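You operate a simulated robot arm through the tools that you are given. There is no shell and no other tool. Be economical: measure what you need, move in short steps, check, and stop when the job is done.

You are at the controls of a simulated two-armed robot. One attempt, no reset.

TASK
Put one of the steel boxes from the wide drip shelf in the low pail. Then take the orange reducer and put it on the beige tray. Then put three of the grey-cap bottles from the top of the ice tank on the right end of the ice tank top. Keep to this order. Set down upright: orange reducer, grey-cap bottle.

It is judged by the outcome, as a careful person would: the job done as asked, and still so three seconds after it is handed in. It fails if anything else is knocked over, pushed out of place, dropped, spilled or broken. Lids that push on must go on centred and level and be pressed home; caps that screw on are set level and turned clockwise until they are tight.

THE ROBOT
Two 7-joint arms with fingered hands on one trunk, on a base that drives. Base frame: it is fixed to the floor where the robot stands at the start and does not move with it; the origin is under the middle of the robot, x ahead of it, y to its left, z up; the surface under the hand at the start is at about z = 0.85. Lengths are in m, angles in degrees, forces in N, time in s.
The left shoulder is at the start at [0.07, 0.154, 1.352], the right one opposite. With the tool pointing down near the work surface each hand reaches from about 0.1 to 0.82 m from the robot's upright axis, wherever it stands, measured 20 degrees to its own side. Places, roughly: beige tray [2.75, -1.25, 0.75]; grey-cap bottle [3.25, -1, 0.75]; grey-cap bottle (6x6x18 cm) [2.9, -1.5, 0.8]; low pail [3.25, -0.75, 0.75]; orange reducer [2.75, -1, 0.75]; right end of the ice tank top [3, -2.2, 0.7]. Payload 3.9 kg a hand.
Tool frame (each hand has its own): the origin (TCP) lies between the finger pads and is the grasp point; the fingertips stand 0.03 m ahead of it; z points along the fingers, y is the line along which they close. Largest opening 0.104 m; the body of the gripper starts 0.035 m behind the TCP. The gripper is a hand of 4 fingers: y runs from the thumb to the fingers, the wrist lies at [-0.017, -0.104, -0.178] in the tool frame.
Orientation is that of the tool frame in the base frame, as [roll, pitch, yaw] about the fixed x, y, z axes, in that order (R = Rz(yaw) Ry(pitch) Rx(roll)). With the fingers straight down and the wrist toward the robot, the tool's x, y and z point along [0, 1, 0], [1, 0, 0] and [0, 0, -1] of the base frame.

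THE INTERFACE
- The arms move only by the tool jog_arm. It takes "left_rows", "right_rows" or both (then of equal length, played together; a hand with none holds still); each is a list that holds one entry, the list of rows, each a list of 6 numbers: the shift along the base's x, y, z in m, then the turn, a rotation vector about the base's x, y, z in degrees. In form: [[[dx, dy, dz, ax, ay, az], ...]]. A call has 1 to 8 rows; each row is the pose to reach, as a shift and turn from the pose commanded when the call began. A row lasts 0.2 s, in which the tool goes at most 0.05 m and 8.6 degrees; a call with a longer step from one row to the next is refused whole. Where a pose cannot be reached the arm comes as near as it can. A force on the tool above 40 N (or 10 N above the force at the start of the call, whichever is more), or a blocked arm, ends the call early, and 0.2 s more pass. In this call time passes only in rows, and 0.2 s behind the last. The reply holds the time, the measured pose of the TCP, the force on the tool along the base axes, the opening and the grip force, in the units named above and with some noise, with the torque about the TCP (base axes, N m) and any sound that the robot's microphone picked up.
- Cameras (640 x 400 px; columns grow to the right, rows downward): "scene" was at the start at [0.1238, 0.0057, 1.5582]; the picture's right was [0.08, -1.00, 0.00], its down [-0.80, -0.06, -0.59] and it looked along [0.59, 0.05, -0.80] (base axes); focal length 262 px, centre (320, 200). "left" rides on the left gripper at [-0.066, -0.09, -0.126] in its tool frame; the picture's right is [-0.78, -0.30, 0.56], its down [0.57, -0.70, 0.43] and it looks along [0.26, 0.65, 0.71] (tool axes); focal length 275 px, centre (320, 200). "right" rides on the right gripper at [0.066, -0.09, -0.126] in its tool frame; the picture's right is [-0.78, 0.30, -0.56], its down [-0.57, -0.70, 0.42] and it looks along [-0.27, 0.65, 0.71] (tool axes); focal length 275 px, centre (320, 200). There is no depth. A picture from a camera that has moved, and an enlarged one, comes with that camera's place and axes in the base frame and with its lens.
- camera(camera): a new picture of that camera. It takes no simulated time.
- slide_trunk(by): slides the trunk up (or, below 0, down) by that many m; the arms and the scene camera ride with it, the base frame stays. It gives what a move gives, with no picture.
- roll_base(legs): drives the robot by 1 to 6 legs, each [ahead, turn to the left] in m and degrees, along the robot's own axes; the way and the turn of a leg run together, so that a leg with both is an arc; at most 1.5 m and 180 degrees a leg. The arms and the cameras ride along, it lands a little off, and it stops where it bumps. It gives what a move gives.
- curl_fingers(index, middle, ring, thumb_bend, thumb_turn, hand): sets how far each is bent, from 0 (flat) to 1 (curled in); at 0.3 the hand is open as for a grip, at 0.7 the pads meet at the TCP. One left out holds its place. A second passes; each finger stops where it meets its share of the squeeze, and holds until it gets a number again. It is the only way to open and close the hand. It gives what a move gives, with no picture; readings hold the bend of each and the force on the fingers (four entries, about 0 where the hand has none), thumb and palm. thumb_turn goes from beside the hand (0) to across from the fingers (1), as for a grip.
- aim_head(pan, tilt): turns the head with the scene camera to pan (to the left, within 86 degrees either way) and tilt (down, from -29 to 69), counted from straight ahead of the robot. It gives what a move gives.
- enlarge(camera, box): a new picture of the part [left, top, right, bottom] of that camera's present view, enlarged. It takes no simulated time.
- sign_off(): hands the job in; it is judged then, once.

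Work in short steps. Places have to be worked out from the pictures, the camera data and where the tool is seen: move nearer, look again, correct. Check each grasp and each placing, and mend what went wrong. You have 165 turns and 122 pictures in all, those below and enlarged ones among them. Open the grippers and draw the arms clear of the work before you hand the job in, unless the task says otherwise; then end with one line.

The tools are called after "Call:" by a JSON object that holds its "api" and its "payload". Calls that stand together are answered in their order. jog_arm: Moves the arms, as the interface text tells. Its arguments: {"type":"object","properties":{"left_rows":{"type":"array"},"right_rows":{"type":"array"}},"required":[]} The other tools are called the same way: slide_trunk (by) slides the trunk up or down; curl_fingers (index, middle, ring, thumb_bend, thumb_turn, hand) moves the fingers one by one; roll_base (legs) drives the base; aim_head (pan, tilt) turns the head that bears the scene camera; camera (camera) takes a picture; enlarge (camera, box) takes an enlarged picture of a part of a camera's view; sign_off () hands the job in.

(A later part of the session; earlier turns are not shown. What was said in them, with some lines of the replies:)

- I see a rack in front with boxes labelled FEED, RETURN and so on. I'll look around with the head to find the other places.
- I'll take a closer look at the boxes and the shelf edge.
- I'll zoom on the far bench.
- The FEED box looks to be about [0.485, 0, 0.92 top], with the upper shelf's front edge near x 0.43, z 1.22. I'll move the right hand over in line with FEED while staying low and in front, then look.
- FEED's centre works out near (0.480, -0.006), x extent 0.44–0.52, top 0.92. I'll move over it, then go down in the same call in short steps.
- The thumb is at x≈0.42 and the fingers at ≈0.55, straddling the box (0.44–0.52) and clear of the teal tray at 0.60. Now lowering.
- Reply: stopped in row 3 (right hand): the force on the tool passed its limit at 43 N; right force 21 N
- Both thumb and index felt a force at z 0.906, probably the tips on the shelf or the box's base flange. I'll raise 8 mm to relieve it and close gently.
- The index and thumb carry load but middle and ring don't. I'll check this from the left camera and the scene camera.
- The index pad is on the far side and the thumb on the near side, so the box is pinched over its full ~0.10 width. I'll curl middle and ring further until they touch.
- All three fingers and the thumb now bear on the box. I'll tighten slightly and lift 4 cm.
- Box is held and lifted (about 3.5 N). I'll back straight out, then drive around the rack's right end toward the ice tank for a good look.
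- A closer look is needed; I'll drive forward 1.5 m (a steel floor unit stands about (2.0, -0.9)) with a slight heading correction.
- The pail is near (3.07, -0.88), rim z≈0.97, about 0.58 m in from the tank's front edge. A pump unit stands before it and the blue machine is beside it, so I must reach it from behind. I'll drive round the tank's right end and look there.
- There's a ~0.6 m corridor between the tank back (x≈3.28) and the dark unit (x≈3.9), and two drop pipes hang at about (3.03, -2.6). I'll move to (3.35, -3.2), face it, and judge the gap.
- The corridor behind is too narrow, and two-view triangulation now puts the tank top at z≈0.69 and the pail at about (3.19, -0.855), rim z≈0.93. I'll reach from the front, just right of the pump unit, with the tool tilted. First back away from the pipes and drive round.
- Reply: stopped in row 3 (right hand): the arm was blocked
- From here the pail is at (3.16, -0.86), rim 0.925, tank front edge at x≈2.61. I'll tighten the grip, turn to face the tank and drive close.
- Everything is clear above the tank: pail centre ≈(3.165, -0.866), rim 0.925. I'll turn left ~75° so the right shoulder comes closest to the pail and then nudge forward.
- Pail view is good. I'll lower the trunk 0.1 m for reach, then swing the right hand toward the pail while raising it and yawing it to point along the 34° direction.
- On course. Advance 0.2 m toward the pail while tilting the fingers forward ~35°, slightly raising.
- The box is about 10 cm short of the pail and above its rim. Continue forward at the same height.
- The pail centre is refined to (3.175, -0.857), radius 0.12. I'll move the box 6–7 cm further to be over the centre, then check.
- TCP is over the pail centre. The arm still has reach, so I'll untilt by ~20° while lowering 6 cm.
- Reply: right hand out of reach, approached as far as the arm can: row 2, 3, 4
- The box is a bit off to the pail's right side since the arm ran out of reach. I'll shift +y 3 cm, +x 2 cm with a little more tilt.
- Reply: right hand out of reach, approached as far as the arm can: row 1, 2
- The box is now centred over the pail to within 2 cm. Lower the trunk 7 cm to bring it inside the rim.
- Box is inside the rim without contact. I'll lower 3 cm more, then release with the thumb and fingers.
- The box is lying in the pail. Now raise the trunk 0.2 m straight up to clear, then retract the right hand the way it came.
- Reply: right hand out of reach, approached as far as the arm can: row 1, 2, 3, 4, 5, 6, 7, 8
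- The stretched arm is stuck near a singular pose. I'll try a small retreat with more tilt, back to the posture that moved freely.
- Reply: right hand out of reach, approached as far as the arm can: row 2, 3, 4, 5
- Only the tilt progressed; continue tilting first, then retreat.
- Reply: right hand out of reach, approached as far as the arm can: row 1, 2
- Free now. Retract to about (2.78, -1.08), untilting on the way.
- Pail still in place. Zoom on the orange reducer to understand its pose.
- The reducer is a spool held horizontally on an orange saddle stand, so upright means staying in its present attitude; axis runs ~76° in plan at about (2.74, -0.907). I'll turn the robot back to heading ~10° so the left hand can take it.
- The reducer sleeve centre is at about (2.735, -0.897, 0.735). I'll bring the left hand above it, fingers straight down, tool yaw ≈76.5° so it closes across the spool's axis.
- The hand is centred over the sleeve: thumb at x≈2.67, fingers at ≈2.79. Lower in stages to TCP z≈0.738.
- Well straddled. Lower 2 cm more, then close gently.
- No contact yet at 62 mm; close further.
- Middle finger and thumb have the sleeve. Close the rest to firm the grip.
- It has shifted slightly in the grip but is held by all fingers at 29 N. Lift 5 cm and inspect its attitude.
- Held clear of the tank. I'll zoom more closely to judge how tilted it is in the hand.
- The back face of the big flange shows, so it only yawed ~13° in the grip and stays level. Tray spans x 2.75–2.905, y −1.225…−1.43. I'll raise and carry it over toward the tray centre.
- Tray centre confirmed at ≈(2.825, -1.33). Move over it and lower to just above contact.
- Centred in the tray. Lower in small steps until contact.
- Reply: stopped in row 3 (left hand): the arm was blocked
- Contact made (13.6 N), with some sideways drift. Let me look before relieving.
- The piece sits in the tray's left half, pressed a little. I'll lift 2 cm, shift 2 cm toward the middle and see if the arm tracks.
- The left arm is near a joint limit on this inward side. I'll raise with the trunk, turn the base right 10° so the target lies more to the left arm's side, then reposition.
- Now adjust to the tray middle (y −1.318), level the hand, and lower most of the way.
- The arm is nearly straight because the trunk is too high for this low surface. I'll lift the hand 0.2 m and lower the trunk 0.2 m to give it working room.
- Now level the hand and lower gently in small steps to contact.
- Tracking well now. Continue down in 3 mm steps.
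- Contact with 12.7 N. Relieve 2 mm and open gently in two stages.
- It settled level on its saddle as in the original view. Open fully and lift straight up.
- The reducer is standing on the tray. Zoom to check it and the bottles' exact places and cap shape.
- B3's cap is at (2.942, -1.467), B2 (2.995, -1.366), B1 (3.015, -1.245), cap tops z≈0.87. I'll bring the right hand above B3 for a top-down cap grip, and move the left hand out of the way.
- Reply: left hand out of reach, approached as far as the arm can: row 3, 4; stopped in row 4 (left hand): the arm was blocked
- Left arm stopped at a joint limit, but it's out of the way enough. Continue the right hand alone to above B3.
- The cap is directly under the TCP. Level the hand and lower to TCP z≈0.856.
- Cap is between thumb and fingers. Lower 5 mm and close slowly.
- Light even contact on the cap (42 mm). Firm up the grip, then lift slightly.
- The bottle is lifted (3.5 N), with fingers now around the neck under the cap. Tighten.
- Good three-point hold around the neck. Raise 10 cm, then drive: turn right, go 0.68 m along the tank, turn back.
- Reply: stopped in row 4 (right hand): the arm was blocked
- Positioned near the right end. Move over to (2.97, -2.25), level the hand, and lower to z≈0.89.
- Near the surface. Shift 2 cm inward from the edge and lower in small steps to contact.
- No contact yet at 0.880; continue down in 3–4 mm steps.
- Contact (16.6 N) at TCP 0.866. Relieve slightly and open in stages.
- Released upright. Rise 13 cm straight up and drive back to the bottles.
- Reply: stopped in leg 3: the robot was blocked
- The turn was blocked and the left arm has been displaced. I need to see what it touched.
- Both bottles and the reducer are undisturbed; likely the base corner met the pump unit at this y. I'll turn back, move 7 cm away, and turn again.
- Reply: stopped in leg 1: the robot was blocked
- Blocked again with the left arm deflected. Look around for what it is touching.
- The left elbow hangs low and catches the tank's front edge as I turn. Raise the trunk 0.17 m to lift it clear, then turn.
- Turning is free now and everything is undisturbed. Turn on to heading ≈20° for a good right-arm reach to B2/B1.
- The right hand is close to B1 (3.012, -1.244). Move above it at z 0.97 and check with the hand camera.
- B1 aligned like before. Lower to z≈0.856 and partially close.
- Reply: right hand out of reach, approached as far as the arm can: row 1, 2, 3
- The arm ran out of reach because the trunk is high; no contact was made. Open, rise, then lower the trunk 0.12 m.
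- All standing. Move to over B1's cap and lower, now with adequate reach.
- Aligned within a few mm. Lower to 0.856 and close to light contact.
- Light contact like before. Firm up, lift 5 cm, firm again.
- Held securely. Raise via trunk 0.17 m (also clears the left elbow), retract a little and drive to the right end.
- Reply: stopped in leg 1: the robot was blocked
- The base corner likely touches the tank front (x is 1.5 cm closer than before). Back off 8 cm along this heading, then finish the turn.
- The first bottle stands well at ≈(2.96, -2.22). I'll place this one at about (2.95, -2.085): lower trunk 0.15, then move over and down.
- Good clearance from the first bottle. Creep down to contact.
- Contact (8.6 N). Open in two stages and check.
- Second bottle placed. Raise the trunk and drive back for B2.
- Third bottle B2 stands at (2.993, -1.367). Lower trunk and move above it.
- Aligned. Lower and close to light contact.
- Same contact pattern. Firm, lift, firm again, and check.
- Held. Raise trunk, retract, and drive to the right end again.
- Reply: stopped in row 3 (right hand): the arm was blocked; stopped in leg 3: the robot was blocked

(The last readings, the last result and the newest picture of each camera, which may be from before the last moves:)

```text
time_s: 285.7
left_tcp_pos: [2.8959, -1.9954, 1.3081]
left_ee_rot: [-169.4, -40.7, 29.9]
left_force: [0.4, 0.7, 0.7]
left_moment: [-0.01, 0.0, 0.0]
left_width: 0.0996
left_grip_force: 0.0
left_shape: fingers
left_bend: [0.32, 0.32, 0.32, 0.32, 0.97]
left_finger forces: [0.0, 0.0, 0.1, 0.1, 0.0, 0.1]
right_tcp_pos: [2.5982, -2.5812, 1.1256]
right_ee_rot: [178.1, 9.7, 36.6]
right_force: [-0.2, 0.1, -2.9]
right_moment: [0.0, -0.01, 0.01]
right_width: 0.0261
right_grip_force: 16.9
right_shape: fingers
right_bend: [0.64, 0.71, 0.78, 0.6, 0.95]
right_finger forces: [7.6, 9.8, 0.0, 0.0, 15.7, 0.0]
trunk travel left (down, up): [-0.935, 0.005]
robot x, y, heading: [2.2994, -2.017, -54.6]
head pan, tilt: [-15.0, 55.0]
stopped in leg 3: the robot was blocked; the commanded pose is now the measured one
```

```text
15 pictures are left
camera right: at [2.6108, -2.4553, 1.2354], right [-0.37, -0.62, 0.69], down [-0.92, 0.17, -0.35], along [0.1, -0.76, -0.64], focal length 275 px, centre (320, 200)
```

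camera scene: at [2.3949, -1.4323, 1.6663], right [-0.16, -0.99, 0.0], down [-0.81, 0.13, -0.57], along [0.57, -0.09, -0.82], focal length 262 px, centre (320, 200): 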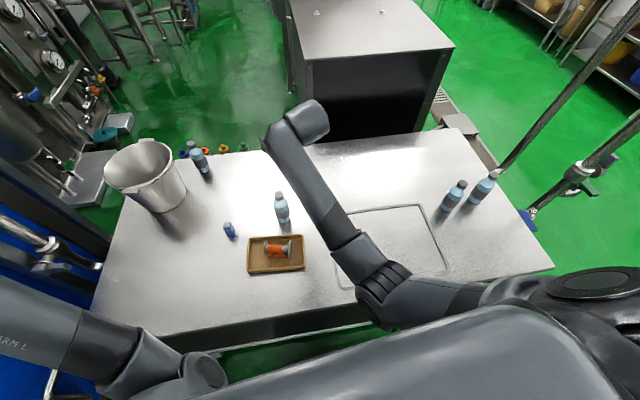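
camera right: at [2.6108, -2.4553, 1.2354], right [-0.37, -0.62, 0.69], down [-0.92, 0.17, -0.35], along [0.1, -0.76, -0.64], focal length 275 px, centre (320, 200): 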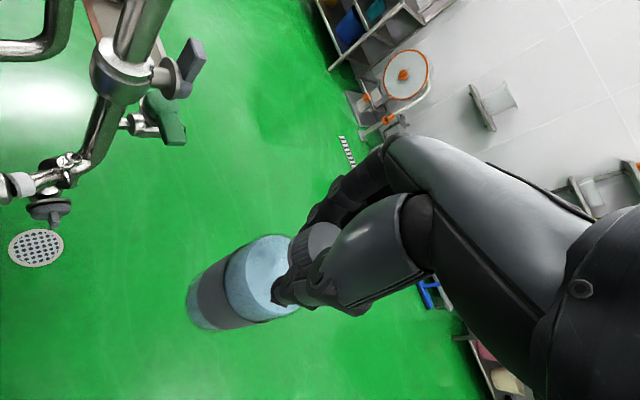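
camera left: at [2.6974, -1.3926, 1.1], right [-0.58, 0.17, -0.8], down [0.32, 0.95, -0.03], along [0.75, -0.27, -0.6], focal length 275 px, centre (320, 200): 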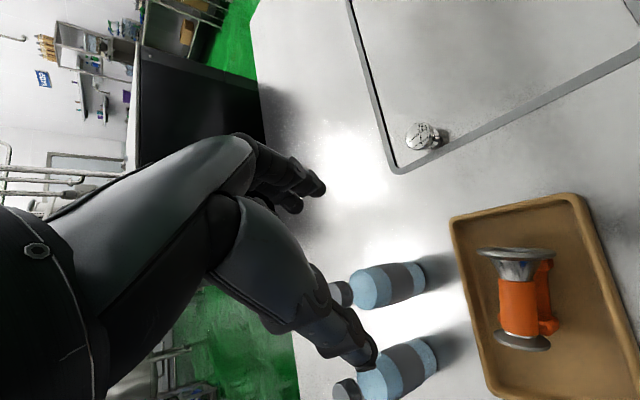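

Same base-corner contact (x 2.299). Back off and finish the turn as before.

Call:
{"api": "roll_base", "payload": {"legs": [[-0.08, 0], [0, 53]]}}

Call:
{"api": "camera", "payload": {"camera": "right"}}

```text
time_s: 289.1
left_tcp_pos: [2.5855, -1.4583, 1.3054]
left_ee_rot: [-169.0, -40.5, 83.4]
left_force: [0.0, -0.3, -0.4]
left_moment: [-0.03, -0.01, 0.0]
left_width: 0.0999
left_grip_force: 0.0
left_shape: fingers
left_bend: [0.32, 0.32, 0.32, 0.32, 0.97]
left_finger forces: [0.1, 0.0, 0.0, 0.0, 0.0, 0.0]
right_tcp_pos: [2.8812, -2.0461, 1.125]
right_ee_rot: [178.2, 9.5, 90.3]
right_force: [-1.0, -0.9, -4.4]
right_moment: [-0.01, -0.03, 0.0]
right_width: 0.0259
right_grip_force: 15.4
right_shape: fingers
right_bend: [0.64, 0.71, 0.78, 0.6, 0.95]
right_finger forces: [7.3, 9.0, 0.0, 0.0, 14.2, 0.0]
trunk travel left (down, up): [-0.935, 0.005]
robot x, y, heading: [2.2478, -1.9565, -0.7]
head pan, tilt: [-15.0, 55.0]
```

```text
14 pictures are left
camera right: at [2.7872, -1.9626, 1.2344], right [0.28, -0.67, 0.69], down [-0.68, -0.64, -0.35], along [0.67, -0.37, -0.64], focal length 275 px, centre (320, 200)
```

right: 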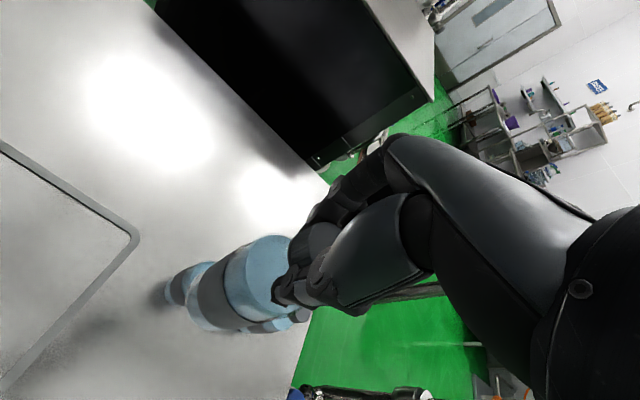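

Move at height to over (2.82, -2.155), clear of both placed bottles, and level the hand.

Call:
{"api": "jog_arm", "payload": {"right_rows": [[[-0.015, -0.03, 0, 2.4, 0.5, 0], [-0.03, -0.06, 0, 4.8, 0.9, 0], [-0.045, -0.085, 0, 7.1, 1.4, 0], [-0.06, -0.108, 0, 9.5, 1.8, 0]]]}}

Call:
{"api": "slide_trunk", "payload": {"by": -0.15}}

Call:
{"api": "camera", "payload": {"camera": "right"}}

```text
time_s: 290.1
left_tcp_pos: [2.5837, -1.4578, 1.3063]
left_ee_rot: [-169.0, -40.9, 83.3]
left_force: [-0.7, 0.1, -0.4]
left_moment: [0.02, -0.01, -0.02]
left_width: 0.0996
left_grip_force: 0.0
left_shape: fingers
left_bend: [0.32, 0.32, 0.32, 0.32, 0.97]
left_finger forces: [0.0, 0.0, 0.1, 0.0, 0.1, 0.0]
right_tcp_pos: [2.8214, -2.1548, 1.1239]
right_ee_rot: [179.8, 0.0, 90.6]
right_force: [0.9, 0.3, -3.0]
right_moment: [-0.01, -0.08, 0.0]
right_width: 0.026
right_grip_force: 15.9
right_shape: fingers
right_bend: [0.64, 0.71, 0.78, 0.6, 0.95]
right_finger forces: [7.4, 9.6, 0.0, 0.1, 14.8, 0.0]
trunk travel left (down, up): [-0.935, 0.005]
robot x, y, heading: [2.2532, -1.9554, -0.9]
head pan, tilt: [-15.0, 55.0]
```

```text
time_s: 291.9
left_tcp_pos: [2.5868, -1.4584, 1.1567]
left_ee_rot: [-169.1, -40.6, 83.5]
left_force: [0.9, -0.4, 0.3]
left_moment: [0.02, -0.01, 0.01]
left_width: 0.0997
left_grip_force: 0.1
left_shape: fingers
left_bend: [0.32, 0.32, 0.32, 0.32, 0.97]
left_finger forces: [0.0, 0.0, 0.0, 0.0, 0.0, 0.1]
right_tcp_pos: [2.8209, -2.1538, 0.9729]
right_ee_rot: [179.9, 0.1, 90.5]
right_force: [-0.5, -0.3, -2.7]
right_moment: [-0.03, -0.01, 0.01]
right_width: 0.026
right_grip_force: 15.6
right_shape: fingers
right_bend: [0.64, 0.71, 0.78, 0.6, 0.95]
right_finger forces: [7.2, 9.7, 0.0, 0.0, 14.8, 0.0]
trunk travel left (down, up): [-0.785, 0.155]
robot x, y, heading: [2.2514, -1.9561, -1.0]
head pan, tilt: [-15.0, 55.0]
```

```text
13 pictures are left
camera right: at [2.7306, -2.0895, 1.0984], right [0.3, -0.77, 0.56], down [-0.69, -0.58, -0.43], along [0.65, -0.26, -0.71], focal length 275 px, centre (320, 200)
```

right: 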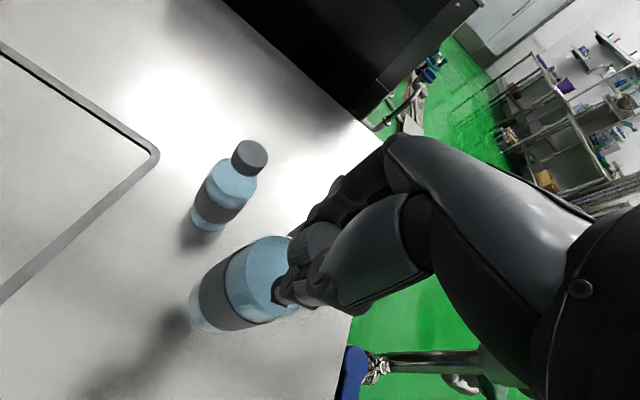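

Clear spot. Lower to 0.885, then creep.

Call:
{"api": "jog_arm", "payload": {"right_rows": [[[0, 0, -0.035, 0, 0, 0], [0, 0, -0.065, 0, 0, 0], [0, 0, -0.085, 0, 0, 0], [0, 0, -0.093, 0, 0, 0], [0, 0, -0.099, 0, 0, 0], [0, 0, -0.103, 0, 0, 0]]]}}

Call:
{"api": "jog_arm", "payload": {"right_rows": [[[0, 0, -0.003, 0, 0, 0], [0, 0, -0.005, 0, 0, 0]]]}}

```text
time_s: 293.3
left_tcp_pos: [2.5866, -1.4575, 1.1572]
left_ee_rot: [-169.0, -40.7, 83.4]
left_force: [-0.1, 0.5, -0.1]
left_moment: [0.01, 0.02, -0.01]
left_width: 0.0999
left_grip_force: 0.1
left_shape: fingers
left_bend: [0.32, 0.32, 0.32, 0.32, 0.97]
left_finger forces: [0.1, 0.1, 0.0, 0.0, 0.1, 0.0]
right_tcp_pos: [2.8208, -2.1544, 0.8701]
right_ee_rot: [179.9, 0.1, 90.7]
right_force: [-0.9, 0.8, -3.8]
right_moment: [-0.01, -0.03, 0.06]
right_width: 0.026
right_grip_force: 15.4
right_shape: fingers
right_bend: [0.64, 0.71, 0.78, 0.6, 0.95]
right_finger forces: [7.0, 9.7, 0.0, 0.1, 14.6, 0.1]
trunk travel left (down, up): [-0.785, 0.155]
robot x, y, heading: [2.2489, -1.9575, -0.8]
head pan, tilt: [-15.0, 55.0]
```

```text
time_s: 293.9
left_tcp_pos: [2.5838, -1.4581, 1.1568]
left_ee_rot: [-169.0, -40.7, 83.3]
left_force: [0.8, -0.2, -0.2]
left_moment: [-0.01, 0.02, 0.02]
left_width: 0.0999
left_grip_force: 0.1
left_shape: fingers
left_bend: [0.32, 0.32, 0.32, 0.32, 0.97]
left_finger forces: [0.1, 0.0, 0.0, 0.1, 0.0, 0.1]
right_tcp_pos: [2.8209, -2.1531, 0.8671]
right_ee_rot: [179.6, 0.1, 90.6]
right_force: [-1.2, -0.3, 5.6]
right_moment: [-0.03, 0.05, -0.01]
right_width: 0.0257
right_grip_force: 17.5
right_shape: fingers
right_bend: [0.64, 0.72, 0.78, 0.6, 0.95]
right_finger forces: [7.2, 10.3, 0.0, 0.1, 17.4, 0.0]
trunk travel left (down, up): [-0.785, 0.155]
robot x, y, heading: [2.2523, -1.9563, -0.9]
head pan, tilt: [-15.0, 55.0]
```

Contact (5.6 N). Open in stages, rise and retract.

Call:
{"api": "curl_fingers", "payload": {"hand": "right", "index": 0.57, "middle": 0.57, "ring": 0.57, "thumb_bend": 0.53}}

Call:
{"api": "curl_fingers", "payload": {"hand": "right", "index": 0.33, "middle": 0.33, "ring": 0.33, "thumb_bend": 0.3}}

Call:
{"api": "jog_arm", "payload": {"right_rows": [[[0, 0, 0.04, 0, 0, 0], [0, 0, 0.08, 0, 0, 0], [0, 0, 0.12, 0, 0, 0], [0, 0, 0.15, 0, 0, 0]]]}}

Call:
{"api": "slide_trunk", "payload": {"by": 0.14}}

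Call:
{"api": "camera", "payload": {"camera": "right"}}

```text
time_s: 294.9
left_tcp_pos: [2.5844, -1.4576, 1.156]
left_ee_rot: [-169.1, -40.8, 83.5]
left_force: [-0.5, 0.7, 0.4]
left_moment: [0.01, 0.02, 0.0]
left_width: 0.1
left_grip_force: 0.0
left_shape: fingers
left_bend: [0.32, 0.32, 0.32, 0.32, 0.97]
left_finger forces: [0.1, 0.2, 0.0, 0.0, 0.0, 0.1]
right_tcp_pos: [2.8209, -2.1544, 0.8652]
right_ee_rot: [179.9, 0.1, 90.6]
right_force: [-0.2, -1.2, -0.3]
right_moment: [0.0, 0.0, 0.03]
right_width: 0.0425
right_grip_force: 0.5
right_shape: fingers
right_bend: [0.56, 0.56, 0.56, 0.53, 0.97]
right_finger forces: [0.0, 0.1, 0.0, 0.1, 0.4, 0.1]
trunk travel left (down, up): [-0.785, 0.155]
robot x, y, heading: [2.2492, -1.9552, -0.9]
head pan, tilt: [-15.0, 55.0]
```

```text
time_s: 295.9
left_tcp_pos: [2.5862, -1.457, 1.1561]
left_ee_rot: [-169.0, -40.8, 83.4]
left_force: [-0.2, -0.8, -0.3]
left_moment: [-0.01, -0.01, -0.01]
left_width: 0.1
left_grip_force: 0.1
left_shape: fingers
left_bend: [0.32, 0.32, 0.32, 0.32, 0.97]
left_finger forces: [0.1, 0.0, 0.0, 0.0, 0.0, 0.0]
right_tcp_pos: [2.821, -2.1537, 0.8657]
right_ee_rot: [179.8, 0.1, 90.7]
right_force: [-0.2, -0.2, 0.1]
right_moment: [0.01, -0.02, -0.01]
right_width: 0.1003
right_grip_force: 0.0
right_shape: fingers
right_bend: [0.33, 0.33, 0.33, 0.3, 0.97]
right_finger forces: [0.0, 0.0, 0.1, 0.1, 0.0, 0.0]
trunk travel left (down, up): [-0.785, 0.155]
robot x, y, heading: [2.2511, -1.9561, -0.8]
head pan, tilt: [-15.0, 55.0]
```

```text
time_s: 296.9
left_tcp_pos: [2.5842, -1.4583, 1.1569]
left_ee_rot: [-168.9, -40.7, 83.3]
left_force: [0.2, 0.4, -1.0]
left_moment: [0.02, 0.01, -0.01]
left_width: 0.0997
left_grip_force: 0.0
left_shape: fingers
left_bend: [0.32, 0.32, 0.32, 0.32, 0.97]
left_finger forces: [0.0, 0.1, 0.1, 0.0, 0.0, 0.1]
right_tcp_pos: [2.8204, -2.153, 1.0148]
right_ee_rot: [179.9, 0.2, 90.6]
right_force: [0.4, -0.2, -0.1]
right_moment: [0.02, 0.01, 0.0]
right_width: 0.1007
right_grip_force: 0.0
right_shape: fingers
right_bend: [0.33, 0.33, 0.33, 0.3, 0.97]
right_finger forces: [0.0, 0.0, 0.0, 0.0, 0.1, 0.0]
trunk travel left (down, up): [-0.785, 0.155]
robot x, y, heading: [2.2529, -1.9549, -0.9]
head pan, tilt: [-15.0, 55.0]
```

```text
time_s: 298.5
left_tcp_pos: [2.5855, -1.4577, 1.2964]
left_ee_rot: [-169.0, -40.7, 83.5]
left_force: [0.7, -0.2, -0.1]
left_moment: [0.0, -0.02, 0.02]
left_width: 0.0995
left_grip_force: 0.0
left_shape: fingers
left_bend: [0.32, 0.32, 0.32, 0.32, 0.97]
left_finger forces: [0.1, 0.1, 0.1, 0.1, 0.0, 0.0]
right_tcp_pos: [2.8208, -2.1543, 1.1543]
right_ee_rot: [179.9, 0.1, 90.5]
right_force: [-0.4, 0.5, -0.1]
right_moment: [-0.01, -0.01, 0.02]
right_width: 0.1008
right_grip_force: 0.1
right_shape: fingers
right_bend: [0.33, 0.33, 0.33, 0.3, 0.97]
right_finger forces: [0.0, 0.0, 0.0, 0.0, 0.0, 0.0]
trunk travel left (down, up): [-0.925, 0.015]
robot x, y, heading: [2.2509, -1.954, -0.8]
head pan, tilt: [-15.0, 55.0]
```

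```text
12 pictures are left
camera right: at [2.7295, -2.0891, 1.2797], right [0.3, -0.77, 0.56], down [-0.69, -0.58, -0.43], along [0.65, -0.26, -0.71], focal length 275 px, centre (320, 200)
```

right: 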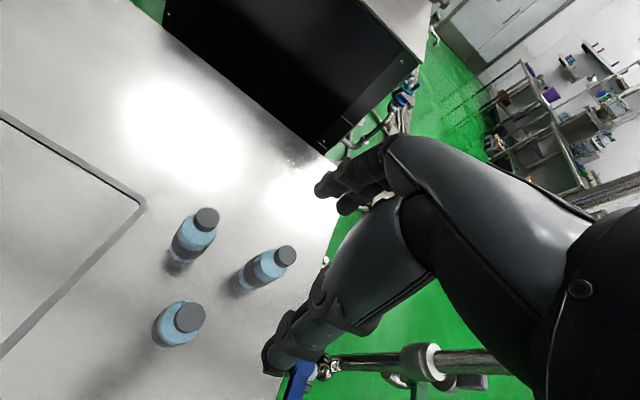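

All three bottles stand upright at the right end. Back the robot away from the tank and take a final overview.

Call:
{"api": "roll_base", "payload": {"legs": [[-0.6, 0]]}}

Call:
{"api": "aim_head", "payload": {"pan": 12, "tilt": 35}}

Call:
{"api": "camera", "payload": {"camera": "scene"}}

Call:
{"api": "enlarge", "payload": {"camera": "scene", "box": [60, 60, 380, 260]}}

```text
time_s: 302.0
left_tcp_pos: [1.9716, -1.4471, 1.2963]
left_ee_rot: [-168.9, -40.7, 84.0]
left_force: [0.0, -0.1, -0.7]
left_moment: [0.03, -0.03, 0.02]
left_width: 0.0996
left_grip_force: 0.0
left_shape: fingers
left_bend: [0.32, 0.32, 0.32, 0.32, 0.97]
left_finger forces: [0.0, 0.0, 0.0, 0.1, 0.1, 0.1]
right_tcp_pos: [2.2146, -2.1404, 1.1531]
right_ee_rot: [179.8, 0.1, 91.2]
right_force: [0.1, 0.6, -0.1]
right_moment: [0.02, 0.01, 0.01]
right_width: 0.1006
right_grip_force: 0.1
right_shape: fingers
right_bend: [0.33, 0.33, 0.33, 0.3, 0.97]
right_finger forces: [0.0, 0.1, 0.1, 0.1, 0.0, 0.0]
trunk travel left (down, up): [-0.925, 0.015]
robot x, y, heading: [1.6455, -1.9484, -0.1]
head pan, tilt: [-15.0, 55.0]
```

```text
time_s: 302.9
left_tcp_pos: [1.9698, -1.4474, 1.2981]
left_ee_rot: [-168.9, -40.7, 84.0]
left_force: [-0.1, 0.7, 0.0]
left_moment: [-0.01, -0.03, 0.04]
left_width: 0.0997
left_grip_force: 0.1
left_shape: fingers
left_bend: [0.32, 0.32, 0.32, 0.32, 0.97]
left_finger forces: [0.1, 0.1, 0.0, 0.0, 0.0, 0.0]
right_tcp_pos: [2.2132, -2.1404, 1.1545]
right_ee_rot: [179.7, 0.1, 91.3]
right_force: [1.2, -0.4, -0.1]
right_moment: [0.0, 0.03, 0.0]
right_width: 0.1005
right_grip_force: 0.1
right_shape: fingers
right_bend: [0.33, 0.33, 0.33, 0.3, 0.97]
right_finger forces: [0.0, 0.0, 0.0, 0.0, 0.1, 0.1]
trunk travel left (down, up): [-0.925, 0.015]
robot x, y, heading: [1.6447, -1.9483, -0.5]
head pan, tilt: [12.0, 35.0]
```

```text
11 pictures are left
camera scene: at [1.7783, -1.9315, 1.7046], right [0.2, -0.98, 0.0], down [-0.56, -0.12, -0.82], along [0.8, 0.16, -0.57], focal length 262 px, centre (320, 200)
```

scene: 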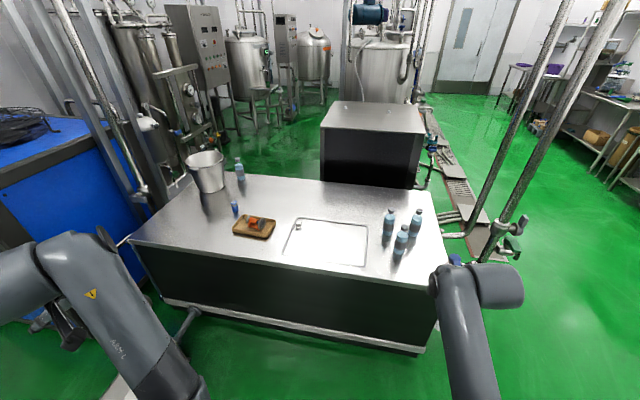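

```text
2.00 times, centred on (220, 160) of scene
camera zoom: at [1.7783, -1.9315, 1.7046], right [0.2, -0.98, 0.0], down [-0.56, -0.12, -0.82], along [0.8, 0.16, -0.57], focal length 523 px, centre (520, 280)
```

zoom: 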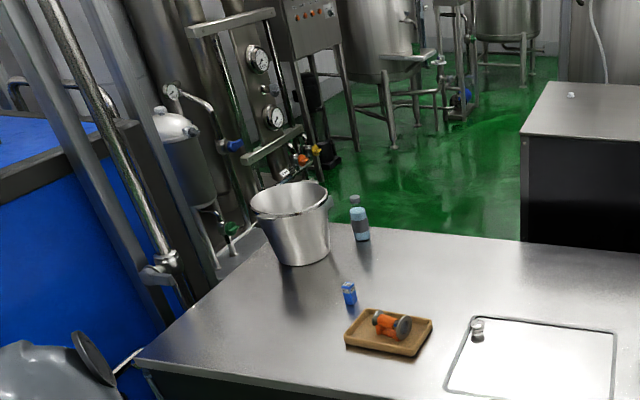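

Everything is in place: the box is in the pail, the reducer stands on the tray, three bottles stand at the right end and nothing else has moved. Handing in.

Call:
{"api": "sign_off", "payload": {}}

```text
The job is handed in.
```

I did all three steps in the order you asked and handed the job in. The FEED steel box is in the low pail, the orange reducer stands upright on the beige tray, and three grey-cap bottles stand upright on the right end of the ice tank top. In the last pictures nothing else looked moved or knocked over. I released the box inside the pail from above its floor, so it fell the last few centimetres. The robot touched fixed equipment several times while turning, without any visible effect.
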